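You operate a simulated robot arm through the tools that you are given. There is no shell and no other tool. Be economical: measure what you need, move in short steps, check, and stop when the job is done.

You are at the controls of a simulated robot arm. One attempt, no reset.

Task
Retest the gauge named on the gauge card in two steps and log it.
Fine: it stands in the small red rack; shut the vent handle; pump to 1 bar, then to the card's pressure; log slider to good if it reads as the master dial, else bad; leave the pressure on.

The check looks at the end state, three seconds after you hand in, the way a careful person would. Anything else that was tipped, shoved, dropped, spilled or broken makes it a failure.

Robot
A 6-joint arm with a two-finger parallel gripper, fixed in place. Base frame: the origin is at the foot of the arm, x ahead of it, y to its left, z up; the work surface is at about z = 0.849. Readings come in m, rad, newtons and seconds.
With the tool pointing down near the work surface it reaches from about 0.24 to 0.64 m from the base axis. Its first joint turns from -1.152 to 1.152 rad. Payload 2.7 kg.
Tool frame: the origin (TCP) lies between the finger pads and is the grasp point; the fingertips stand 0.023 m ahead of it; z points along the fingers, y is the line along which they close. The gripper opens to 0.094 m. The fingers are 0.038 m wide and 0.01 m thick; the gripper's body (0.054 by 0.096 m) begins 0.039 m behind the TCP.
Orientation is that of the tool frame in the base frame, as a unit quaternion [w, x, y, z]. With the fingers straight down and closing along the base's y, the tool's x points along the base's -x, its y along +y and its z along -z.

Tools
- The arm moves only by the tool send_rows. Its arguments are lists of equal length, an entry for each row: "offset": the shift along the base's x, y, z in units of 30 mm (1.0 is 30 mm), a list of three; "delta_rot": the turn, a rotation vector about the base's x, y, z in units of 8 degrees (1.0 is 8 degrees), a list of three; "fingers": the opening, from 0 (shut) to 1 (fully open). In form: {"offset": [[x, y, z], ...], "delta_rot": [[rx, ry, rz], ...], "fingers": [fingers, ...]}. A call has 1 to 20 rows; each row shifts and turns the commanded pose from where the row before left it. A call with a number of a shift or a turn outside -1 to 1 is refused whole. Rows are played at 5 a second. More than 0.05 m and 0.15 rad between two rows, or a gripper value outside its range, and nothing of the call is played. Where a pose cannot be reached the arm comes as near as it can. A force on the tool above 70 N (or 10 N above the force at the start of the call, whichever is more), or a blocked arm, ends the call early, and 0.2 s more pass. The fingers move at their own pace (about 0.045 m/s each) and stop on an object; they squeeze with about 28 N. The grip force told is the motor's: it shows also when the fingers shut on nothing. Time passes only in rows, and 0.2 s behind the last, so rows that do not move let the fingers close. The reply holds the time, the measured pose of the TCP, the force on the tool along the base axes, the opening and the grip force, in the units named above and with some noise.
- Cameras (640 x 400 px; columns grow to the right, rows downward): "scene" is fixed at [0.0553, -0.4149, 1.4157]; the picture's right is [0.93, -0.36, 0.00], its down [-0.16, -0.43, -0.89] and it looks along [0.32, 0.83, -0.46] (base axes); focal length 347 px, centre (320, 200). "wrist" rides on the gripper at [-0.039, 0, -0.044] in the tool frame; the picture's right is [0.00, -1.00, 0.00], its down [0.97, 0.00, -0.24] and it looks along [0.24, 0.00, 0.97] (tool axes); focal length 218 px, centre (320, 200). There is no depth. A picture from a camera that has moved, and an enlarged one, comes with that camera's place and axes in the base frame and with its lens.
- camera(camera): a new picture of that camera. No time passes.
- zoom(camera, box): a new picture of the part [left, top, right, bottom] of that camera's present view, enlarged. No time passes.
- sign_off(): hands the job in; it is judged then, once.

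Go step by step. Nothing tells you positions but the pictures and the camera data: compare them with the known pose of the tool, close in by small moves and look again before you grip or let go. The budget is 120 turns and 76 pictures, counting those below and the enlarged ones. Unless the task says otherwise, let go and move clear before handing in, and close with one line.

The tools are called after "Request:" as name(argument=value, ...) on one line, values as JSON. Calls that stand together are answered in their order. send_rows: Moves the arm, as the interface text tells. Its arguments: {"type":"object","properties":{"offset":{"type":"array"},"delta_rot":{"type":"array"},"fingers":{"type":"array"}},"required":["offset","delta_rot","fingers"]} The other tools are called the same way: camera (camera) takes a picture; zoom (camera, box) takes an enlarged picture of a part of a camera's view; sign_off () hands the job in.

At the start:

```text
time_s: 0.0
tcp_pos: [0.4, 0.1396, 1.2333]
tcp_rot: [0.002, -0.001, 1.0, 0.0]
force: [-0.4, -0.3, 0.4]
opening: 0.0938
finger_force: 0.0
```

scene: 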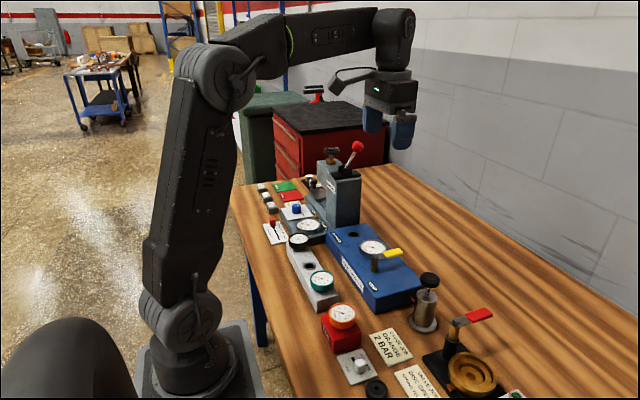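
wrist: 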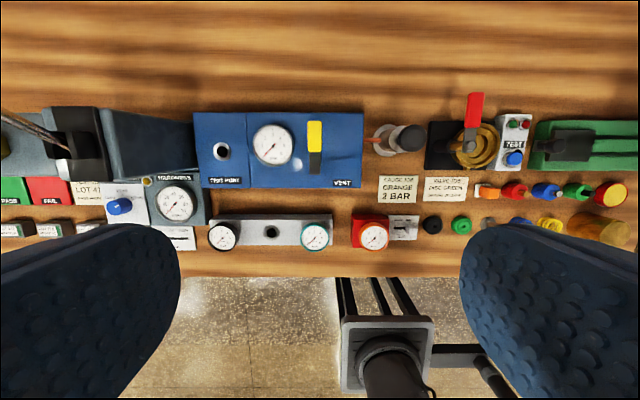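

I see the gauge card reading "ORANGE 2 BAR", a red rack with an orange gauge, a blue block with a test point and a vent handle, and a cylinder with a black knob. I'll zoom in for details.

Request:
zoom(camera="wrist", box=[180, 90, 440, 260])

Request:
zoom(camera="scene", box=[260, 210, 540, 400])

Request:
zoom(camera="wrist", box=[340, 90, 540, 250])

```text
2.35 times, centred on (310, 175) of wrist
camera zoom: at [0.4388, 0.1387, 1.2774], right [0.0, -1.0, 0.0], down [-0.97, 0.0, 0.24], along [-0.24, 0.0, -0.97], focal length 514 px, centre (344, 259)
```

zoom: 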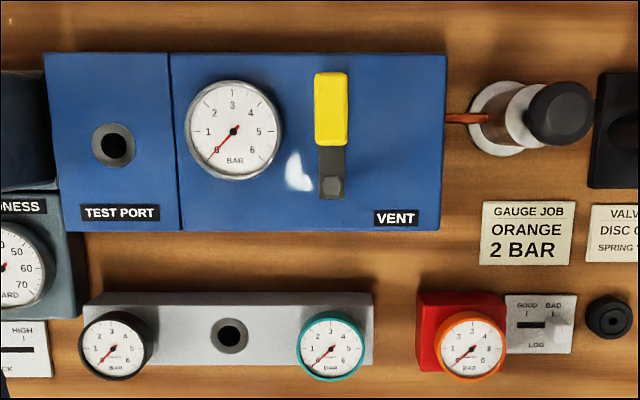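

```text
2.11 times, centred on (400, 305) of scene
camera zoom: at [0.0553, -0.4149, 1.4157], right [0.93, -0.36, 0.0], down [-0.16, -0.43, -0.89], along [0.32, 0.83, -0.46], focal length 730 px, centre (152, -21)
```

zoom: 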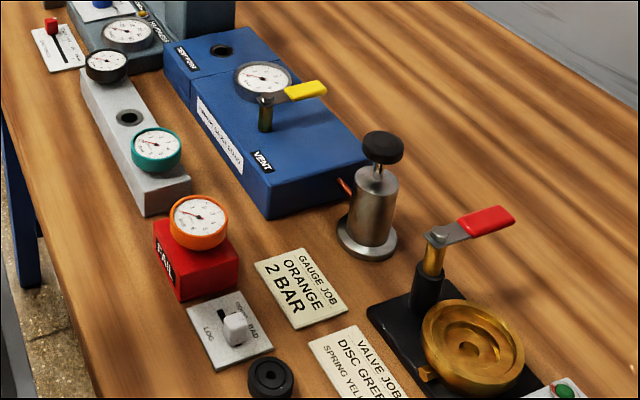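

```text
2.50 times, centred on (440, 170) of wrist
camera zoom: at [0.4388, 0.1387, 1.2774], right [0.0, -1.0, 0.0], down [-0.97, 0.0, 0.24], along [-0.24, 0.0, -0.97], focal length 546 px, centre (20, 275)
```

zoom: 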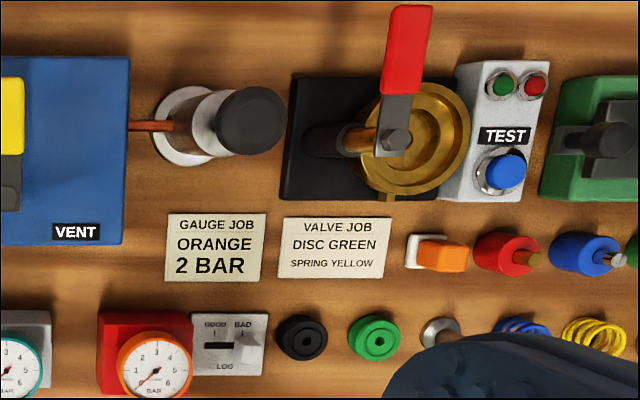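

The orange gauge is in the red rack; the test port is the left hole on the blue block. I'll read the label on the block and look for vent markings.

Request:
zoom(camera="scene", box=[325, 220, 425, 310])

Request:
zoom(camera="scene", box=[310, 290, 410, 390])

Request:
zoom(camera="wrist", box=[290, 105, 370, 195])

```text
4.44 times, centred on (375, 265) of scene
camera zoom: at [0.0553, -0.4149, 1.4157], right [0.93, -0.36, 0.0], down [-0.16, -0.43, -0.89], along [0.32, 0.83, -0.46], focal length 1542 px, centre (76, -89)
```

zoom: 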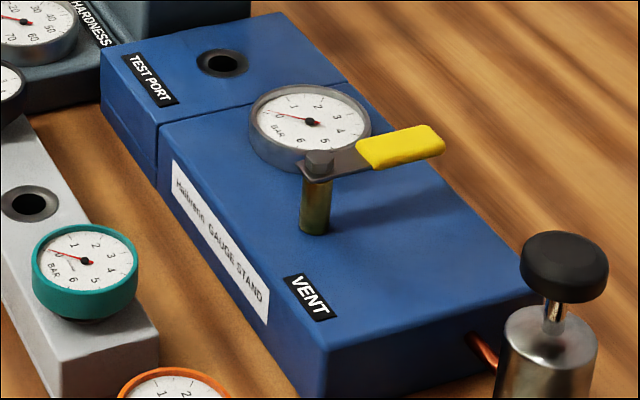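

```text
4.00 times, centred on (360, 340) of scene
camera zoom: at [0.0553, -0.4149, 1.4157], right [0.93, -0.36, 0.0], down [-0.16, -0.43, -0.89], along [0.32, 0.83, -0.46], focal length 1388 px, centre (160, -360)
```

zoom: 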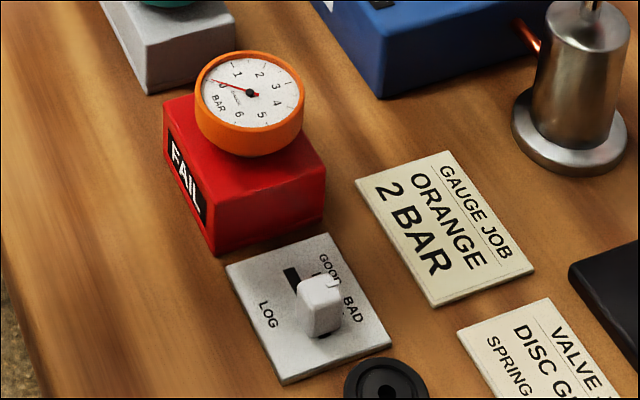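

```text
4.44 times, centred on (330, 150) of wrist
camera zoom: at [0.4388, 0.1387, 1.2774], right [0.0, -1.0, 0.0], down [-0.97, 0.0, 0.24], along [-0.24, 0.0, -0.97], focal length 970 px, centre (276, 422)
```

zoom: 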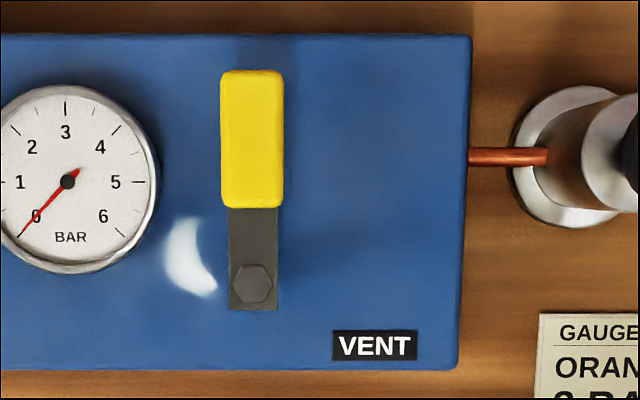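

The lever pivots at about (0.404, 0.147) with its top near z 0.938 and its end at x≈0.475. I'll move above its yellow grip with a partial opening and look again.

Request:
send_rows(offset=[[0.24, 0.03, -0.89], [0.24, 0.03, -0.89], [0.24, 0.03, -0.89], [0.24, 0.03, -0.89], [0.24, 0.03, -0.89], [0.24, 0.03, -0.89], [0.24, 0.03, -0.89], [0.24, 0.03, -0.89]], delta_rot=[[0, 0, 0], [0, 0, 0], [0, 0, 0], [0, 0, 0], [0, 0, 0], [0, 0, 0], [0, 0, 0], [0, 0, 0]], fingers=[0.4, 0.4, 0.4, 0.4, 0.4, 0.4, 0.4, 0.4])

Request:
camera(camera="wrist")

Request:
camera(camera="scene")

```text
time_s: 1.8
tcp_pos: [0.4587, 0.1478, 1.0212]
tcp_rot: [0.003, 0.0, 1.0, 0.0]
force: [-0.2, 0.6, -0.9]
opening: 0.0376
finger_force: 0.1
```

```text
67 pictures are left
camera wrist: at [0.4971, 0.1459, 1.0643], right [0.0, -1.0, 0.0], down [-0.97, 0.0, 0.24], along [-0.24, 0.0, -0.97], focal length 218 px, centre (320, 200)
```

wrist: 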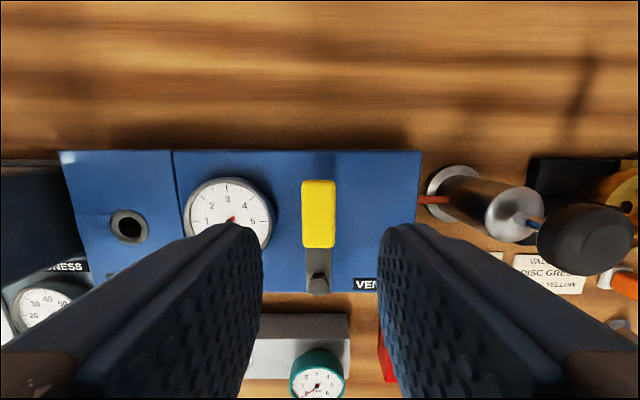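

```text
66 pictures are left
```

scene: 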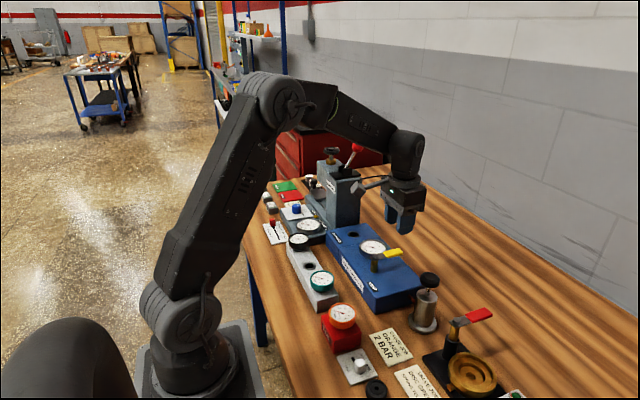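

Lever position confirmed. I'll lower the straddling fingers so the tips are about at z 0.925.

Request:
send_rows(offset=[[0.15, 0, -0.8], [0.1, 0, -0.8], [0, 0, -0.8], [0, 0, 0]], delta_rot=[[0, 0, 0], [0, 0, 0], [0, 0, 0], [0, 0, 0]], fingers=[0.36, 0.36, 0.36, 0.36])

Request:
zoom(camera="scene", box=[320, 170, 460, 310])

Request:
camera(camera="wrist")

```text
time_s: 2.8
tcp_pos: [0.4654, 0.1472, 0.9478]
tcp_rot: [0.001, -0.001, 1.0, 0.0]
force: [0.1, -1.2, -0.7]
opening: 0.0336
finger_force: 0.0
```

```text
2.86 times, centred on (390, 240) of scene
camera zoom: at [0.0553, -0.4149, 1.4157], right [0.93, -0.36, 0.0], down [-0.16, -0.43, -0.89], along [0.32, 0.83, -0.46], focal length 991 px, centre (120, 86)
```

zoom: 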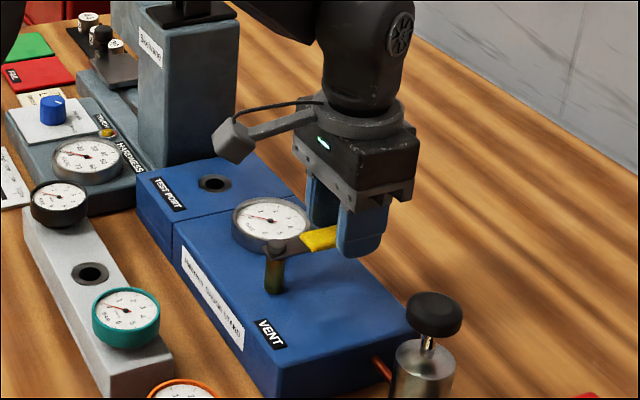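

```text
64 pictures are left
camera wrist: at [0.5045, 0.1457, 0.9915], right [0.0, -1.0, 0.0], down [-0.97, 0.0, 0.24], along [-0.24, 0.0, -0.97], focal length 218 px, centre (320, 200)
```

wrist: 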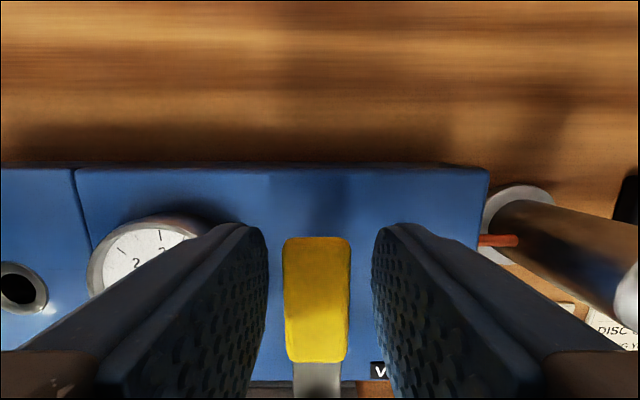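

The fingers straddle the lever. I'll swing it 88° clockwise (toward -y) on an arc about the pivot, turning the tool along with it.

Request:
send_rows(offset=[[-0.02, -0.281, 0], [-0.058, -0.275, 0], [-0.096, -0.264, 0], [-0.132, -0.248, 0], [-0.165, -0.228, 0], [-0.195, -0.202, 0], [-0.222, -0.173, 0], [-0.244, -0.141, 0], [-0.261, -0.105, 0], [-0.273, -0.068, 0], [-0.28, -0.029, 0], [0, 0, 0]], delta_rot=[[0, 0, -1], [0, 0, -1], [0, 0, -1], [0, 0, -1], [0, 0, -1], [0, 0, -1], [0, 0, -1], [0, 0, -1], [0, 0, -1], [0, 0, -1], [0, 0, -1], [0, 0, 0]], fingers=[0.36, 0.36, 0.36, 0.36, 0.36, 0.36, 0.36, 0.36, 0.36, 0.36, 0.36, 0.36])

Request:
camera(camera="wrist")

Request:
zoom(camera="scene", box=[300, 170, 460, 310])

```text
time_s: 5.4
tcp_pos: [0.4054, 0.0878, 0.9482]
tcp_rot: [0.002, 0.695, 0.719, -0.001]
force: [0.0, 0.7, 0.5]
opening: 0.034
finger_force: 0.1
```

```text
63 pictures are left
camera wrist: at [0.4074, 0.0471, 0.9913], right [-1.0, -0.03, 0.0], down [-0.03, 0.97, 0.24], along [-0.01, 0.24, -0.97], focal length 218 px, centre (320, 200)
```

wrist: 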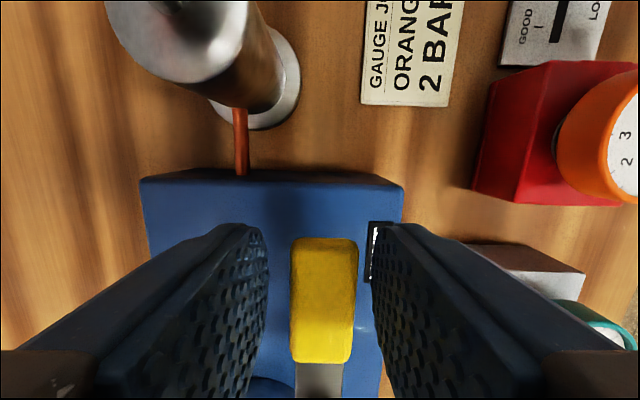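

```text
2.86 times, centred on (380, 240) of scene
camera zoom: at [0.0553, -0.4149, 1.4157], right [0.93, -0.36, 0.0], down [-0.16, -0.43, -0.89], along [0.32, 0.83, -0.46], focal length 991 px, centre (149, 86)
```

zoom: 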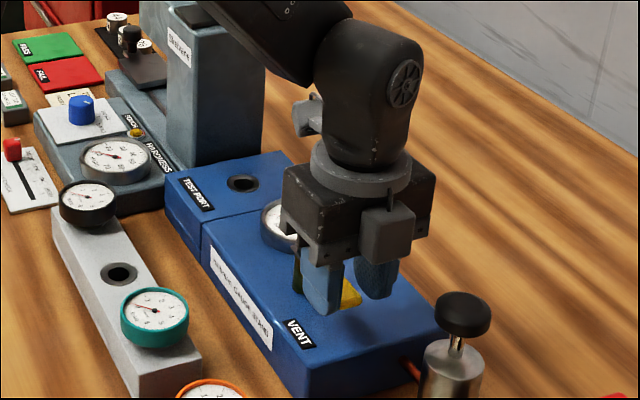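

The lever now lies along -y at about 90°, so the vent looks shut. I'll lift clear and turn the tool to +90° while moving over the orange gauge, with the fingers opening.

Request:
send_rows(offset=[[0, 0, 0.9], [0, 0, 0.9], [0, 0, 0.9], [0, 0, 0.9], [-0.26, 0, 0], [-0.26, 0, 0], [-0.26, 0, 0], [-0.26, 0, 0], [-0.26, 0, 0], [-0.26, 0, 0], [-0.26, 0, 0], [-0.26, 0, 0], [-0.26, 0, 0], [-0.26, 0, 0], [-0.26, 0, 0], [-0.26, 0, 0], [-0.26, 0, 0], [-0.26, 0, 0], [-0.26, 0, 0], [-0.26, 0, 0]], delta_rot=[[0, 0, 0], [0, 0, 0], [0, 0, 0], [0, 0, 1], [0, 0, 1], [0, 0, 1], [0, 0, 1], [0, 0, 1], [0, 0, 1], [0, 0, 1], [0, 0, 1], [0, 0, 1], [0, 0, 1], [0, 0, 1], [0, 0, 1], [0, 0, 1], [0, 0, 1], [0, 0, 1], [0, 0, 1], [0, 0, 1]], fingers=[0.36, 0.36, 0.36, 0.36, 0.5, 0.8, 0.8, 0.8, 0.8, 0.8, 0.8, 0.8, 0.8, 0.8, 0.8, 0.8, 0.8, 0.8, 0.8, 0.8])

Request:
camera(camera="wrist")

```text
time_s: 9.6
tcp_pos: [0.2818, 0.0875, 1.0555]
tcp_rot: [0.002, -0.408, 0.913, 0.0]
force: [0.1, 0.1, -1.5]
opening: 0.0752
finger_force: 0.1
```

```text
61 pictures are left
camera wrist: at [0.308, 0.1147, 1.1002], right [0.75, -0.67, 0.0], down [-0.65, -0.72, 0.24], along [-0.16, -0.18, -0.97], focal length 218 px, centre (320, 200)
```

wrist: 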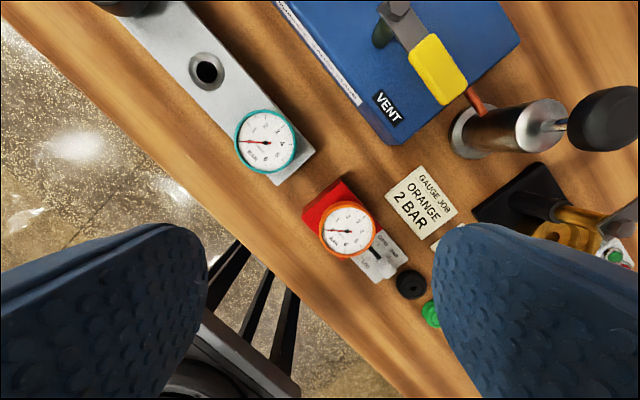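

The gauge measures again at about (0.277, 0.041, top 0.906). I'll finish the turn to +90° and centre above it.

Request:
send_rows(offset=[[-0.03, -0.26, 0], [-0.03, -0.26, 0], [-0.03, -0.26, -0.3], [-0.03, -0.26, -0.4], [-0.03, -0.26, -0.4], [-0.02, -0.25, -0.4], [0, 0, 0]], delta_rot=[[0, 0, 1], [0, 0, 1], [0, 0, 1], [0, 0, 1], [0, 0, 1], [0, 0, 0.25], [0, 0, 0]], fingers=[0.8, 0.8, 0.8, 0.8, 0.8, 0.8, 0.8])

Request:
camera(camera="wrist")

Request:
zoom(camera="scene", box=[260, 240, 420, 400])

```text
time_s: 11.2
tcp_pos: [0.2767, 0.0401, 1.0113]
tcp_rot: [-0.002, 0.708, -0.707, -0.002]
force: [0.3, -0.4, 0.4]
opening: 0.0751
finger_force: 0.0
```

```text
60 pictures are left
camera wrist: at [0.2761, 0.0781, 1.0549], right [1.0, 0.0, 0.0], down [0.0, -0.97, 0.24], along [0.0, -0.24, -0.97], focal length 218 px, centre (320, 200)
```

wrist: 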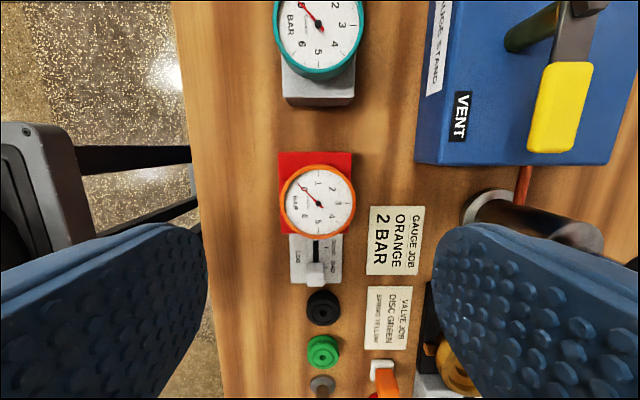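

```text
2.50 times, centred on (340, 320) of scene
camera zoom: at [0.0553, -0.4149, 1.4157], right [0.93, -0.36, 0.0], down [-0.16, -0.43, -0.89], along [0.32, 0.83, -0.46], focal length 867 px, centre (270, -100)
```

zoom: 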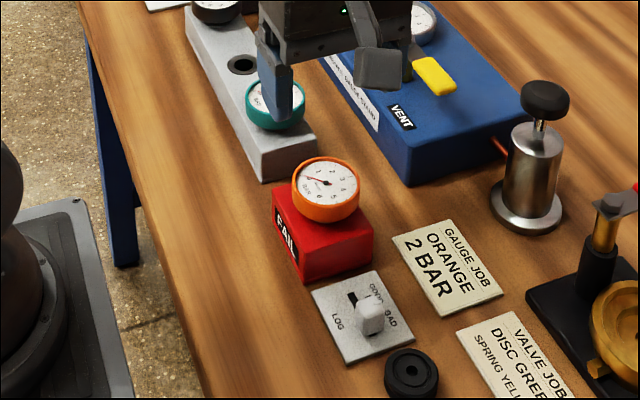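

Centred over the gauge. I'll descend so the fingertips end around z 0.890, just above the rack, then look before gripping.

Request:
send_rows(offset=[[-0.04, 0, -0.8], [0, 0, -0.8], [0, 0, -0.8], [0, 0, -0.8], [0, 0, 0]], delta_rot=[[0, 0, 0], [0, 0, 0], [0, 0, 0], [0, 0, 0], [0, 0, 0]], fingers=[0.8, 0.8, 0.8, 0.8, 0.8])

Request:
camera(camera="wrist")

Request:
zoom(camera="scene", box=[270, 260, 410, 380])

```text
time_s: 12.4
tcp_pos: [0.2746, 0.0389, 0.9143]
tcp_rot: [-0.002, 0.708, -0.706, -0.001]
force: [1.2, -0.3, -0.4]
opening: 0.0753
finger_force: 0.1
```

```text
58 pictures are left
camera wrist: at [0.2745, 0.0771, 0.958], right [1.0, 0.0, 0.0], down [0.0, -0.97, 0.24], along [0.0, -0.24, -0.97], focal length 218 px, centre (320, 200)
```

wrist: 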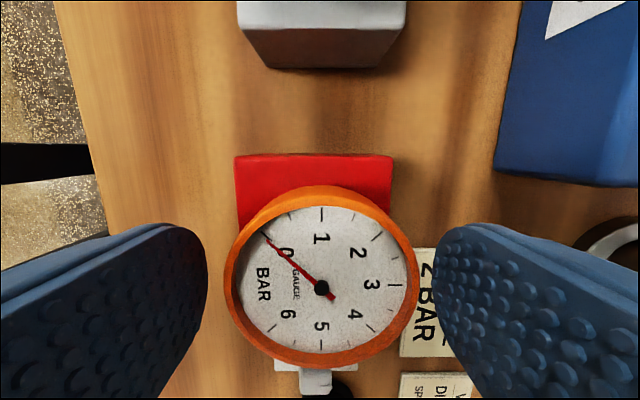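

```text
3.33 times, centred on (340, 320) of scene
camera zoom: at [0.0553, -0.4149, 1.4157], right [0.93, -0.36, 0.0], down [-0.16, -0.43, -0.89], along [0.32, 0.83, -0.46], focal length 1156 px, centre (253, -200)
```

zoom: 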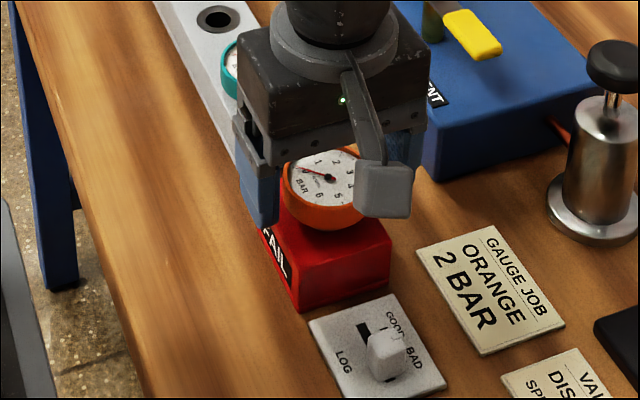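

The gauge sits between the fingers at the right height. Closing the grip.

Request:
send_rows(offset=[[0, 0.07, 0], [0, 0, 0], [0, 0, 0], [0, 0, 0], [0, 0, 0]], delta_rot=[[0, 0, 0], [0, 0, 0], [0, 0, 0], [0, 0, 0], [0, 0, 0]], fingers=[0.8, 0.4, 0.4, 0.4, 0.4])

```text
time_s: 13.6
tcp_pos: [0.2743, 0.0424, 0.9162]
tcp_rot: [-0.001, 0.708, -0.707, -0.001]
force: [-0.6, -0.1, -0.8]
opening: 0.053
finger_force: 28.5
```

Gripped at 0.053 m. Lifting slowly straight up.

Request:
send_rows(offset=[[0, 0, 0.3], [0, 0, 0.5], [0, 0, 0.7], [0, 0, 0.8], [0, 0, 0.8], [0, 0, 0.8], [0, 0, 0]], delta_rot=[[0, 0, 0], [0, 0, 0], [0, 0, 0], [0, 0, 0], [0, 0, 0], [0, 0, 0], [0, 0, 0]], fingers=[0.4, 0.4, 0.4, 0.4, 0.4, 0.4, 0.4])

Request:
zoom(camera="scene", box=[250, 200, 430, 380])

Request:
camera(camera="wrist")

```text
time_s: 15.2
tcp_pos: [0.2752, 0.0421, 1.0315]
tcp_rot: [0.001, -0.706, 0.708, 0.001]
force: [-0.3, -0.1, -1.8]
opening: 0.0529
finger_force: 27.8
```

```text
2.22 times, centred on (340, 290) of scene
camera zoom: at [0.0553, -0.4149, 1.4157], right [0.93, -0.36, 0.0], down [-0.16, -0.43, -0.89], along [0.32, 0.83, -0.46], focal length 771 px, centre (276, 0)
```

zoom: 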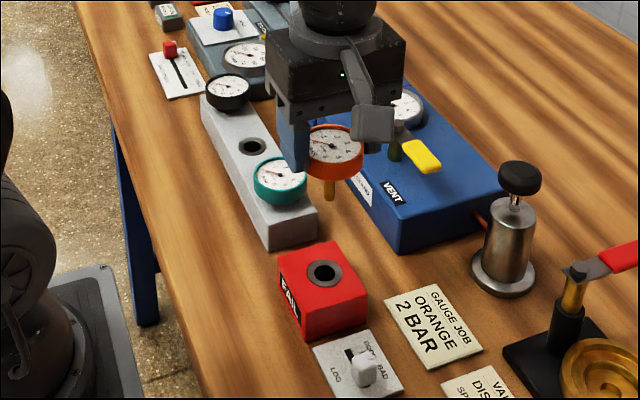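

```text
55 pictures are left
camera wrist: at [0.2765, 0.0792, 1.075], right [1.0, 0.0, 0.0], down [0.0, -0.97, 0.24], along [0.0, -0.24, -0.97], focal length 218 px, centre (320, 200)
```

wrist: 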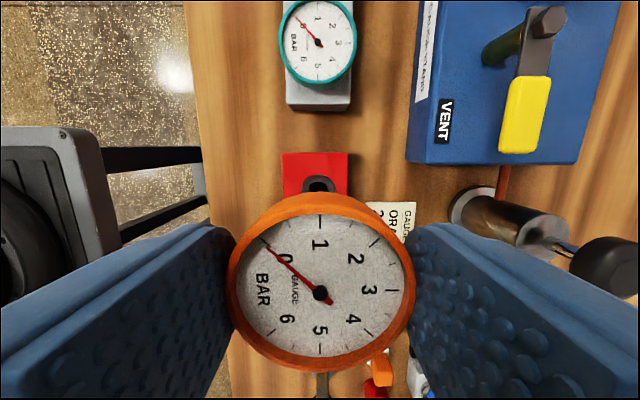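

The gauge is out, with a short stem below. I'll carry it at height to just beside the test port, where the wrist camera can see the port ahead of the gauge.

Request:
send_rows(offset=[[0.3, 0.4, 0], [0.6, 0.77, 0], [0.6, 0.77, 0], [0.6, 0.77, 0], [0.6, 0.77, 0], [0.6, 0.77, 0], [0.6, 0.77, 0], [0.6, 0.77, 0], [0.3, 0.4, 0], [0.3, 0.35, 0], [0, 0, 0]], delta_rot=[[0, 0, 0], [0, 0, 0], [0, 0, 0], [0, 0, 0], [0, 0, 0], [0, 0, 0], [0, 0, 0], [0, 0, 0], [0, 0, 0], [0, 0, 0], [0, 0, 0]], fingers=[0.4, 0.4, 0.4, 0.4, 0.4, 0.4, 0.4, 0.4, 0.4, 0.4, 0.4])

Request:
camera(camera="wrist")

Request:
camera(camera="scene")

```text
time_s: 17.6
tcp_pos: [0.428, 0.2389, 1.0316]
tcp_rot: [0.0, 0.707, -0.707, -0.001]
force: [-0.1, 0.1, 0.4]
opening: 0.0526
finger_force: 28.2
```

```text
54 pictures are left
camera wrist: at [0.4285, 0.2775, 1.0753], right [1.0, 0.0, 0.0], down [0.0, -0.97, 0.24], along [0.0, -0.24, -0.97], focal length 218 px, centre (320, 200)
```

wrist: 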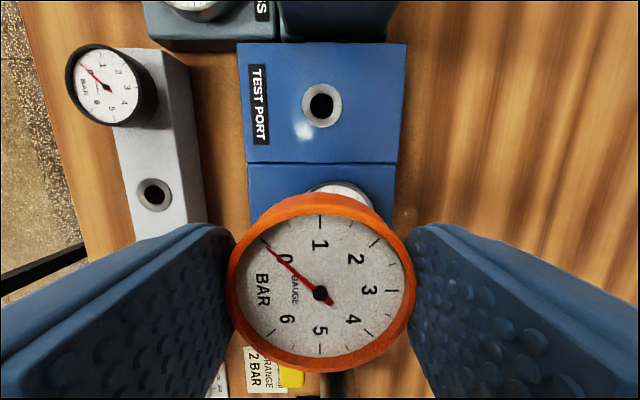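

```text
53 pictures are left
```

scene: 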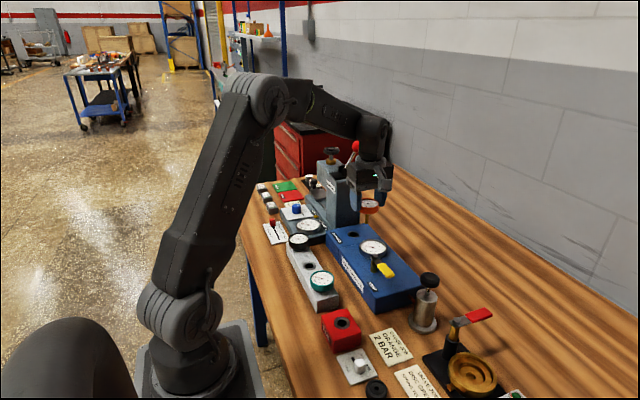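

The port is at about (0.430, 0.307) with the block top near 0.897. I'll move the gauge above it and check the clearance to the tester column.

Request:
send_rows(offset=[[0.02, 0.5, 0], [0.02, 0.6, 0], [0.02, 0.6, 0], [0, 0.6, -0.5], [0, 0, -0.5], [0, 0, -0.4], [0, 0, 0]], delta_rot=[[0, 0, 0], [0, 0, 0], [0, 0, 0], [0, 0, 0], [0, 0, 0], [0, 0, 0], [0, 0, 0]], fingers=[0.4, 0.4, 0.4, 0.4, 0.4, 0.4, 0.4])

Request:
zoom(camera="scene", box=[300, 130, 440, 270])

Request:
camera(camera="wrist")

```text
time_s: 19.2
tcp_pos: [0.4306, 0.3072, 0.9894]
tcp_rot: [-0.001, 0.708, -0.706, -0.002]
force: [0.5, -1.0, -1.3]
opening: 0.0526
finger_force: 27.8
```

```text
2.86 times, centred on (370, 200) of scene
camera zoom: at [0.0553, -0.4149, 1.4157], right [0.93, -0.36, 0.0], down [-0.16, -0.43, -0.89], along [0.32, 0.83, -0.46], focal length 991 px, centre (177, 200)
```

zoom: 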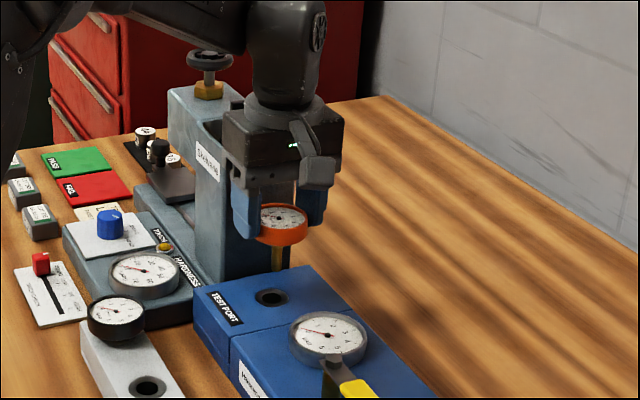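

```text
51 pictures are left
camera wrist: at [0.4308, 0.3454, 1.033], right [1.0, 0.0, 0.0], down [0.0, -0.97, 0.24], along [0.0, -0.24, -0.97], focal length 218 px, centre (320, 200)
```

wrist: 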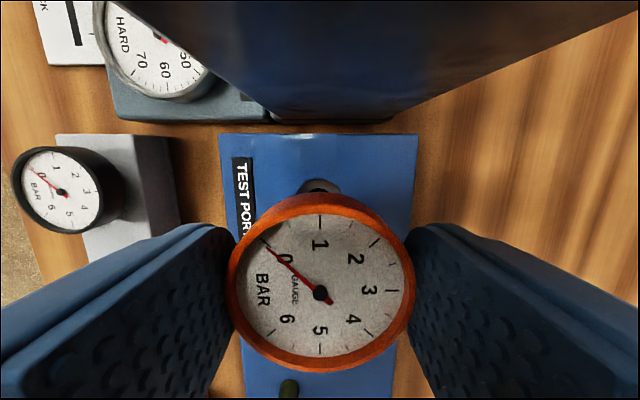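

Clearances look fine. I'll zoom in on the port under the gauge to verify the alignment.

Request:
zoom(camera="wrist", box=[270, 120, 370, 220])

Request:
zoom(camera="scene", box=[340, 190, 400, 250])

```text
4.00 times, centred on (320, 170) of wrist
camera zoom: at [0.4308, 0.3454, 1.033], right [1.0, 0.0, 0.0], down [0.0, -0.97, 0.24], along [0.0, -0.24, -0.97], focal length 873 px, centre (320, 320)
```

zoom: 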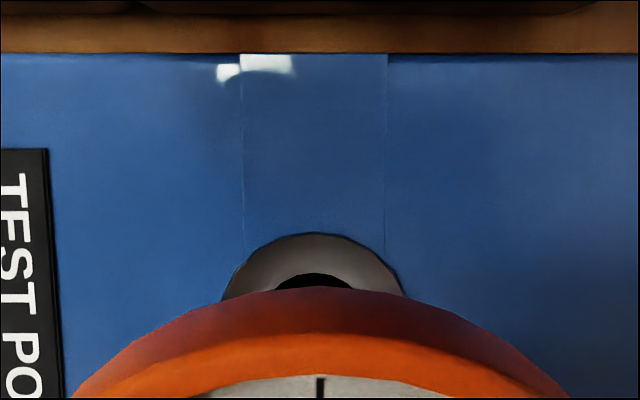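

```text
6.67 times, centred on (370, 220) of scene
camera zoom: at [0.0553, -0.4149, 1.4157], right [0.93, -0.36, 0.0], down [-0.16, -0.43, -0.89], along [0.32, 0.83, -0.46], focal length 2313 px, centre (-13, 67)
```

zoom: 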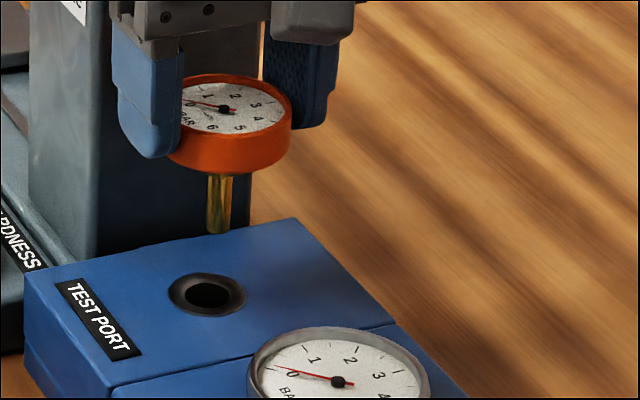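

The gauge seems a few mm short in +y and slightly far in +x. I'll correct by (-1.2, +2.8) mm and lower the stem to just above the port.

Request:
send_rows(offset=[[-0.04, 0.093, 0], [0, 0, -0.35], [0, 0, -0.3], [0, 0, 0]], delta_rot=[[0, 0, 0], [0, 0, 0], [0, 0, 0], [0, 0, 0]], fingers=[0.4, 0.4, 0.4, 0.4])

Request:
zoom(camera="scene", box=[340, 190, 400, 250])

```text
time_s: 20.2
tcp_pos: [0.4292, 0.3107, 0.9695]
tcp_rot: [-0.002, 0.707, -0.707, -0.001]
force: [0.3, -0.7, -1.1]
opening: 0.0526
finger_force: 27.6
```

```text
6.67 times, centred on (370, 220) of scene
camera zoom: at [0.0553, -0.4149, 1.4157], right [0.93, -0.36, 0.0], down [-0.16, -0.43, -0.89], along [0.32, 0.83, -0.46], focal length 2313 px, centre (-13, 67)
```

zoom: 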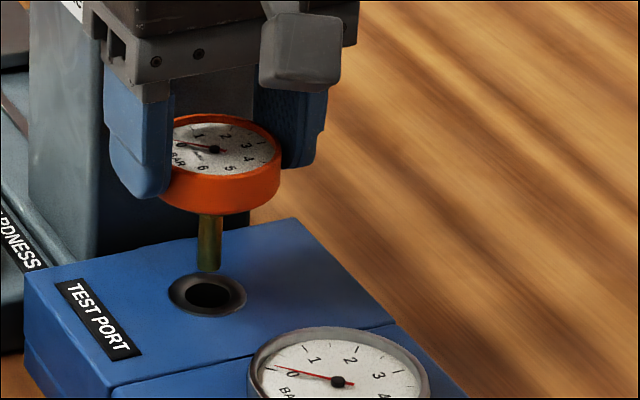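

Laterally the stem lines up with the hole. I'll check the fore/aft alignment from the wrist.

Request:
zoom(camera="wrist", box=[270, 120, 370, 220])

```text
4.00 times, centred on (320, 170) of wrist
camera zoom: at [0.4292, 0.3486, 1.0132], right [1.0, 0.0, 0.0], down [0.0, -0.97, 0.24], along [0.0, -0.24, -0.97], focal length 873 px, centre (320, 320)
```

zoom: 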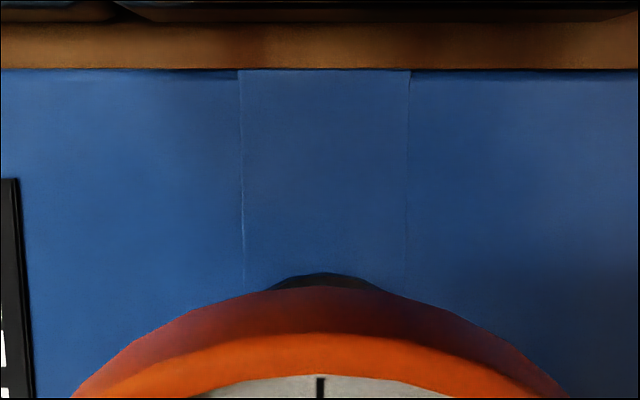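

The port centre is at about y 0.3115, so I'll nudge +1 mm and lower gently into the hole.

Request:
send_rows(offset=[[0, 0.03, -0.15], [0, 0, -0.2], [0, 0, -0.2], [0, 0, -0.15], [0, 0, 0]], delta_rot=[[0, 0, 0], [0, 0, 0], [0, 0, 0], [0, 0, 0], [0, 0, 0]], fingers=[0.4, 0.4, 0.4, 0.4, 0.4])

Request:
zoom(camera="scene", box=[340, 190, 400, 250])

```text
time_s: 21.4
tcp_pos: [0.4295, 0.3117, 0.949]
tcp_rot: [0.0, 0.707, -0.707, -0.001]
force: [0.7, 0.2, -0.7]
opening: 0.0527
finger_force: 27.5
```

```text
6.67 times, centred on (370, 220) of scene
camera zoom: at [0.0553, -0.4149, 1.4157], right [0.93, -0.36, 0.0], down [-0.16, -0.43, -0.89], along [0.32, 0.83, -0.46], focal length 2313 px, centre (-13, 67)
```

zoom: 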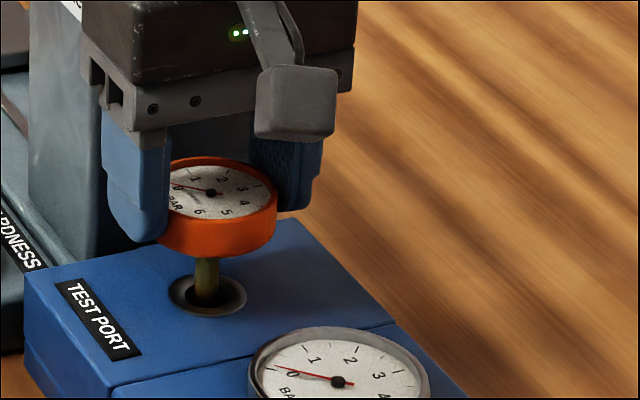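

The stem is entering the hole with no force. Continuing down slowly to seat it.

Request:
send_rows(offset=[[0, 0.03, -0.15], [0, 0, -0.15], [0, 0, -0.12], [0, 0, 0]], delta_rot=[[0, 0, 0], [0, 0, 0], [0, 0, 0], [0, 0, 0]], fingers=[0.4, 0.4, 0.4, 0.4])

Request:
zoom(camera="scene", box=[340, 190, 400, 250])

```text
time_s: 22.4
tcp_pos: [0.4281, 0.3123, 0.9361]
tcp_rot: [-0.001, 0.708, -0.706, -0.001]
force: [0.1, -0.4, -1.8]
opening: 0.0526
finger_force: 27.8
```

```text
6.67 times, centred on (370, 220) of scene
camera zoom: at [0.0553, -0.4149, 1.4157], right [0.93, -0.36, 0.0], down [-0.16, -0.43, -0.89], along [0.32, 0.83, -0.46], focal length 2313 px, centre (-13, 67)
```

zoom: 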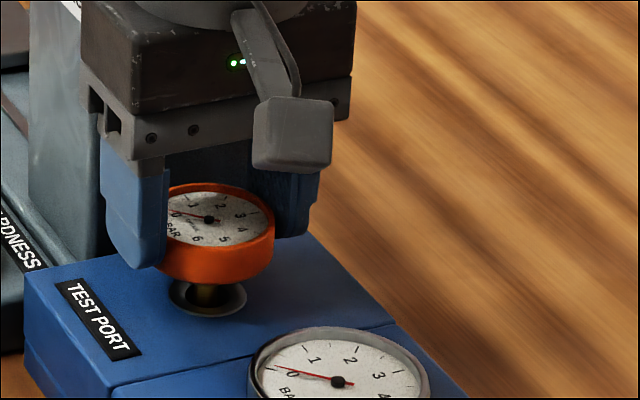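

Still some gap under the body. I'll continue in small steps until it seats.

Request:
send_rows(offset=[[0, 0, -0.1], [0, 0, -0.1], [0, 0, -0.07], [0, 0, 0]], delta_rot=[[0, 0, 0], [0, 0, 0], [0, 0, 0], [0, 0, 0]], fingers=[0.4, 0.4, 0.4, 0.4])

Request:
zoom(camera="scene", box=[340, 190, 400, 250])

```text
time_s: 23.4
tcp_pos: [0.4289, 0.3118, 0.9282]
tcp_rot: [-0.002, 0.708, -0.706, -0.001]
force: [0.1, 0.1, -0.6]
opening: 0.0528
finger_force: 28.1
```

```text
6.67 times, centred on (370, 220) of scene
camera zoom: at [0.0553, -0.4149, 1.4157], right [0.93, -0.36, 0.0], down [-0.16, -0.43, -0.89], along [0.32, 0.83, -0.46], focal length 2313 px, centre (-13, 67)
```

zoom: 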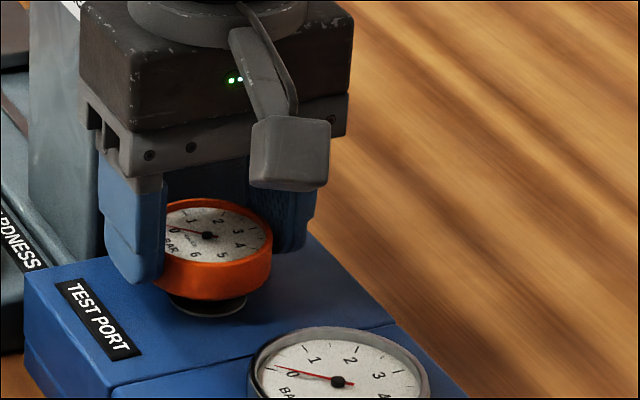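

No contact yet, so another few mm, watching the force.

Request:
send_rows(offset=[[0, 0, -0.06], [0, 0, -0.05], [0, 0, 0]], delta_rot=[[0, 0, 0], [0, 0, 0], [0, 0, 0]], fingers=[0.4, 0.4, 0.4])

Request:
zoom(camera="scene", box=[340, 190, 400, 250])

```text
time_s: 24.2
tcp_pos: [0.4293, 0.3133, 0.9265]
tcp_rot: [-0.001, 0.708, -0.706, -0.002]
force: [0.2, -0.7, 2.5]
opening: 0.0528
finger_force: 28.2
```

```text
6.67 times, centred on (370, 220) of scene
camera zoom: at [0.0552, -0.415, 1.4157], right [0.93, -0.36, 0.0], down [-0.16, -0.43, -0.89], along [0.32, 0.83, -0.46], focal length 2313 px, centre (-13, 67)
```

zoom: 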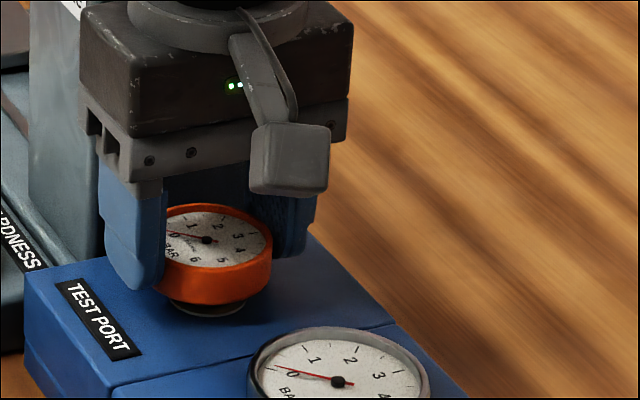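

Request:
send_rows(offset=[[0, 0, -0.06], [0, 0, 0]], delta_rot=[[0, 0, 0], [0, 0, 0]], fingers=[0.4, 0.4])

```text
time_s: 24.8
tcp_pos: [0.4292, 0.3129, 0.9265]
tcp_rot: [-0.003, 0.707, -0.707, -0.002]
force: [-6.3, -1.2, 21.5]
opening: 0.0528
finger_force: 28.2
```

Firm contact at 21 N, so the gauge has seated. I'll open the fingers and rise straight up.

Request:
send_rows(offset=[[0, 0, 0.05], [0, 0, 0], [0, 0, 0], [0, 0, 0], [0, 0, 0.3], [0, 0, 0.6], [0, 0, 0.8], [0, 0, 0.8], [0, 0, 0.8], [0, -0.8, 0.5], [0, -0.9, 0], [0, -0.9, 0], [0, -0.9, 0], [0, 0, 0]], delta_rot=[[0, 0, 0], [0, 0, 0], [0, 0, 0], [0, 0, 0], [0, 0, 0], [0, 0, 0], [0, 0, 0], [0, 0, 0], [0, 0, 0], [0, 0, 0], [0, 0, 0], [0, 0, 0], [0, 0, 0], [0, 0, 0]], fingers=[0.4, 0.75, 0.75, 0.75, 0.75, 0.75, 0.75, 0.75, 0.75, 0.75, 0.75, 0.75, 0.75, 0.75])

Request:
zoom(camera="scene", box=[320, 190, 460, 330])

Request:
camera(camera="wrist")

```text
time_s: 27.8
tcp_pos: [0.4293, 0.2065, 1.039]
tcp_rot: [-0.002, 0.708, -0.707, 0.0]
force: [0.6, -0.4, 0.0]
opening: 0.0703
finger_force: 0.1
```

```text
2.86 times, centred on (390, 260) of scene
camera zoom: at [0.0553, -0.415, 1.4157], right [0.93, -0.36, 0.0], down [-0.16, -0.43, -0.89], along [0.32, 0.83, -0.46], focal length 991 px, centre (120, 29)
```

zoom: 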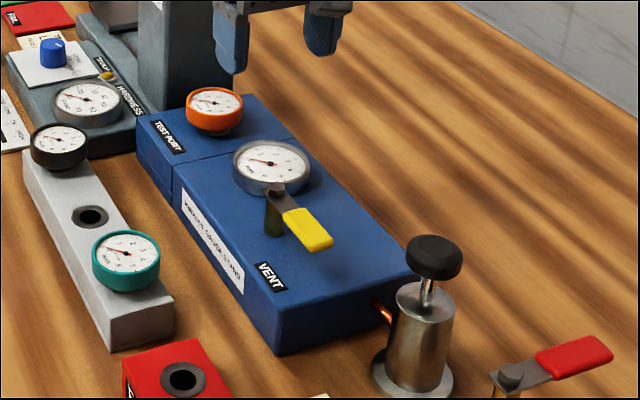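

```text
41 pictures are left
camera wrist: at [0.4286, 0.2441, 1.0826], right [1.0, 0.0, 0.0], down [0.0, -0.97, 0.24], along [0.0, -0.24, -0.97], focal length 218 px, centre (320, 200)
```

wrist: 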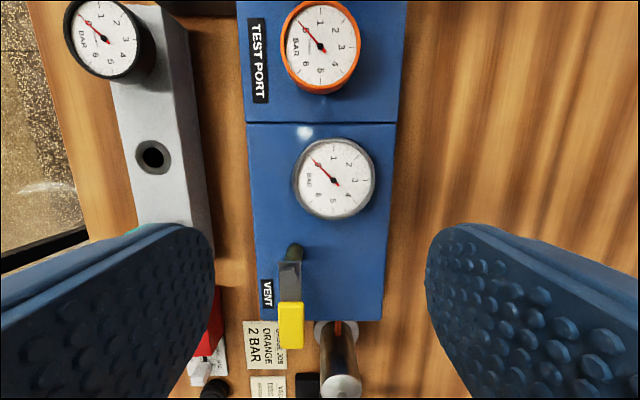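

The gauge is seated in the port upright, the vent lever lies along the line, and both dials read 0. The pump's axis is near (0.449, 0.010) with the knob top around z 0.96, so I'll go above it with shut fingers.

Request:
send_rows(offset=[[0.08, -0.8, 0], [0.08, -0.82, 0], [0.08, -0.82, 0], [0.08, -0.82, 0], [0.08, -0.82, 0], [0.09, -0.82, 0], [0.09, -0.82, 0], [0.09, -0.83, 0], [0, 0, 0]], delta_rot=[[0, 0, 0], [0, 0, 0], [0, 0, 0], [0, 0, 0], [0, 0, 0], [0, 0, 0], [0, 0, 0], [0, 0, 0], [0, 0, 0]], fingers=[0.5, 0.2, 0, 0, 0, 0, 0, 0, 0])

Request:
camera(camera="scene")

Request:
camera(camera="wrist")

```text
time_s: 29.8
tcp_pos: [0.4507, 0.0099, 1.0386]
tcp_rot: [-0.002, 0.708, -0.706, -0.001]
force: [-0.2, 0.4, -0.3]
opening: 0.0001
finger_force: 27.7
```

```text
40 pictures are left
```

scene: 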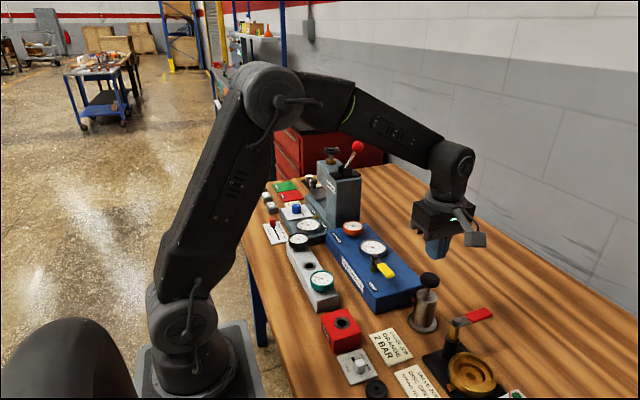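

```text
39 pictures are left
camera wrist: at [0.4496, 0.0469, 1.0821], right [1.0, 0.0, 0.0], down [0.0, -0.97, 0.24], along [0.0, -0.24, -0.97], focal length 218 px, centre (320, 200)
```

wrist: 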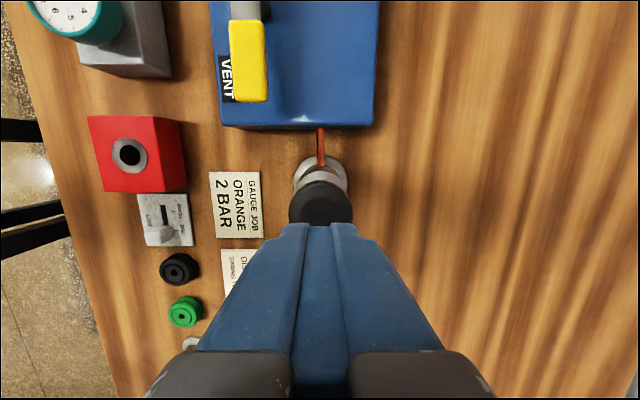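

The knob centre is at about (0.450, 0.0145). I'll centre on it and descend to just above.

Request:
send_rows(offset=[[0, 0.15, -0.6], [0, 0, -0.5], [0, 0, -0.3], [0, 0, 0]], delta_rot=[[0, 0, 0], [0, 0, 0], [0, 0, 0], [0, 0, 0]], fingers=[0, 0, 0, 0])

Request:
zoom(camera="scene", box=[320, 190, 480, 350])

```text
time_s: 30.8
tcp_pos: [0.4496, 0.0158, 0.9963]
tcp_rot: [-0.002, 0.708, -0.707, -0.001]
force: [1.2, -0.3, -0.7]
opening: 0.0
finger_force: 28.5
```

```text
2.50 times, centred on (400, 270) of scene
camera zoom: at [0.0553, -0.4149, 1.4157], right [0.93, -0.36, 0.0], down [-0.16, -0.43, -0.89], along [0.32, 0.83, -0.46], focal length 867 px, centre (120, 25)
```

zoom: 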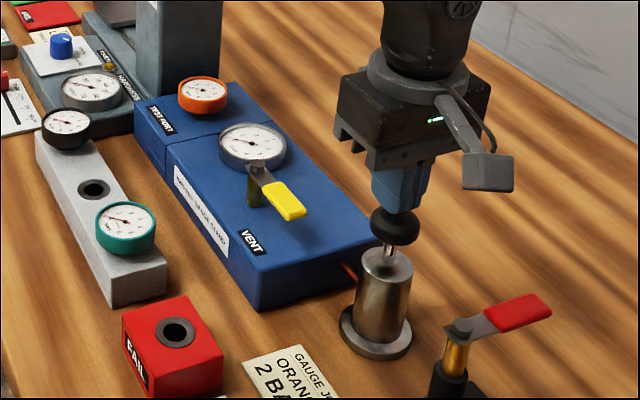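

The fingertips are right above the knob, and the rod shows roughly 12–15 mm of stroke. I'll press a few mm and look.

Request:
send_rows(offset=[[0, 0, -0.15], [0, 0, -0.15], [0, 0, 0]], delta_rot=[[0, 0, 0], [0, 0, 0], [0, 0, 0]], fingers=[0, 0, 0])

Request:
zoom(camera="scene", box=[330, 210, 450, 330])

```text
time_s: 31.6
tcp_pos: [0.4491, 0.0159, 0.9881]
tcp_rot: [0.0, 0.708, -0.707, -0.001]
force: [-1.2, -0.6, 2.1]
opening: 0.0
finger_force: 27.6
```

```text
3.33 times, centred on (390, 270) of scene
camera zoom: at [0.0552, -0.4149, 1.4157], right [0.93, -0.36, 0.0], down [-0.16, -0.43, -0.89], along [0.32, 0.83, -0.46], focal length 1156 px, centre (87, -33)
```

zoom: 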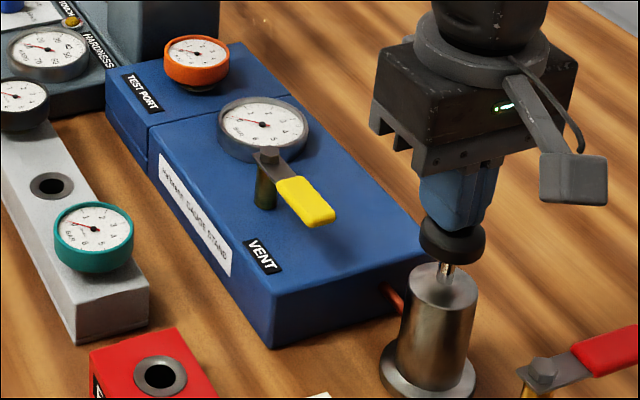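

Contact made. I'll press another 5 mm and read the dials.

Request:
send_rows(offset=[[0, 0, -0.08], [0, 0, -0.08], [0, 0, 0]], delta_rot=[[0, 0, 0], [0, 0, 0], [0, 0, 0]], fingers=[0, 0, 0])

Request:
zoom(camera="scene", box=[335, 213, 395, 263])

```text
time_s: 32.4
tcp_pos: [0.4494, 0.0155, 0.9835]
tcp_rot: [-0.001, 0.708, -0.706, 0.0]
force: [0.1, -1.1, 2.3]
opening: 0.0
finger_force: 27.9
```

```text
8.00 times, centred on (365, 238) of scene
camera zoom: at [0.0553, -0.415, 1.4157], right [0.93, -0.36, 0.0], down [-0.16, -0.43, -0.89], along [0.32, 0.83, -0.46], focal length 2775 px, centre (-40, -104)
```

zoom: 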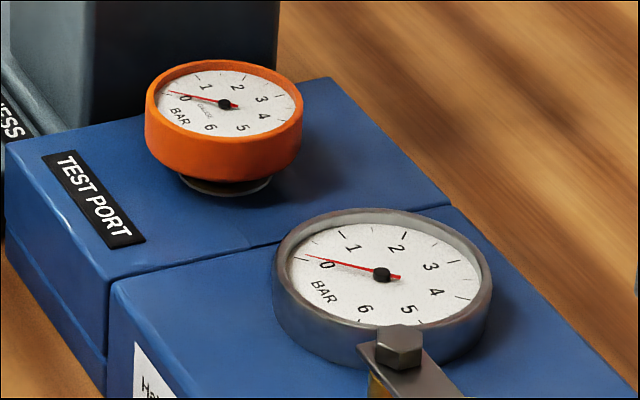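

Still about 0. Pressing further.

Request:
send_rows(offset=[[0, 0, -0.1], [0, 0, -0.1], [0, 0, 0]], delta_rot=[[0, 0, 0], [0, 0, 0], [0, 0, 0]], fingers=[0, 0, 0])

Request:
zoom(camera="scene", box=[335, 213, 395, 263])

```text
time_s: 33.2
tcp_pos: [0.4483, 0.0165, 0.9779]
tcp_rot: [-0.001, 0.708, -0.706, -0.002]
force: [0.9, 2.8, 4.6]
opening: 0.0001
finger_force: 28.2
```

```text
8.00 times, centred on (365, 238) of scene
camera zoom: at [0.0552, -0.4149, 1.4157], right [0.93, -0.36, 0.0], down [-0.16, -0.43, -0.89], along [0.32, 0.83, -0.46], focal length 2775 px, centre (-40, -104)
```

zoom: 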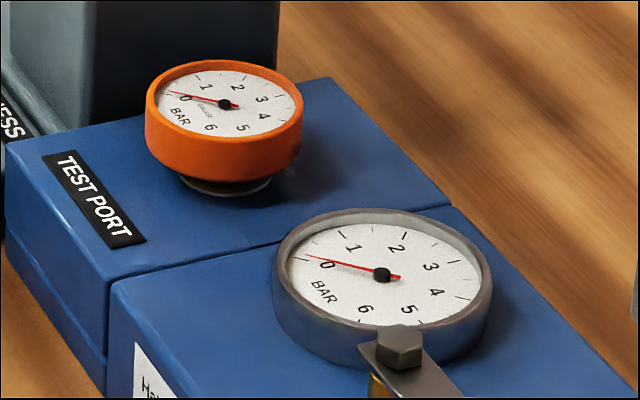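

No change yet; it may count complete strokes. I'll press on toward the end of travel in small steps.

Request:
send_rows(offset=[[0, 0, -0.1], [0, 0, -0.1], [0, 0, 0]], delta_rot=[[0, 0, 0], [0, 0, 0], [0, 0, 0]], fingers=[0, 0, 0])

Request:
zoom(camera="scene", box=[330, 210, 450, 330])

```text
time_s: 34.0
tcp_pos: [0.4494, 0.015, 0.9714]
tcp_rot: [-0.001, 0.708, -0.706, -0.002]
force: [0.1, 1.9, 5.0]
opening: 0.0001
finger_force: 28.1
```

```text
3.33 times, centred on (390, 270) of scene
camera zoom: at [0.0552, -0.4149, 1.4157], right [0.93, -0.36, 0.0], down [-0.16, -0.43, -0.89], along [0.32, 0.83, -0.46], focal length 1156 px, centre (87, -33)
```

zoom: 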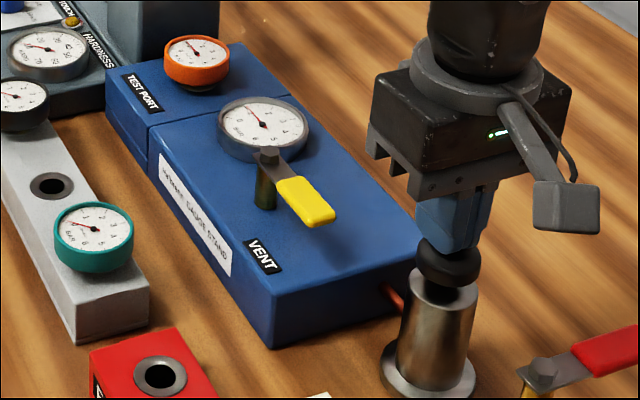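

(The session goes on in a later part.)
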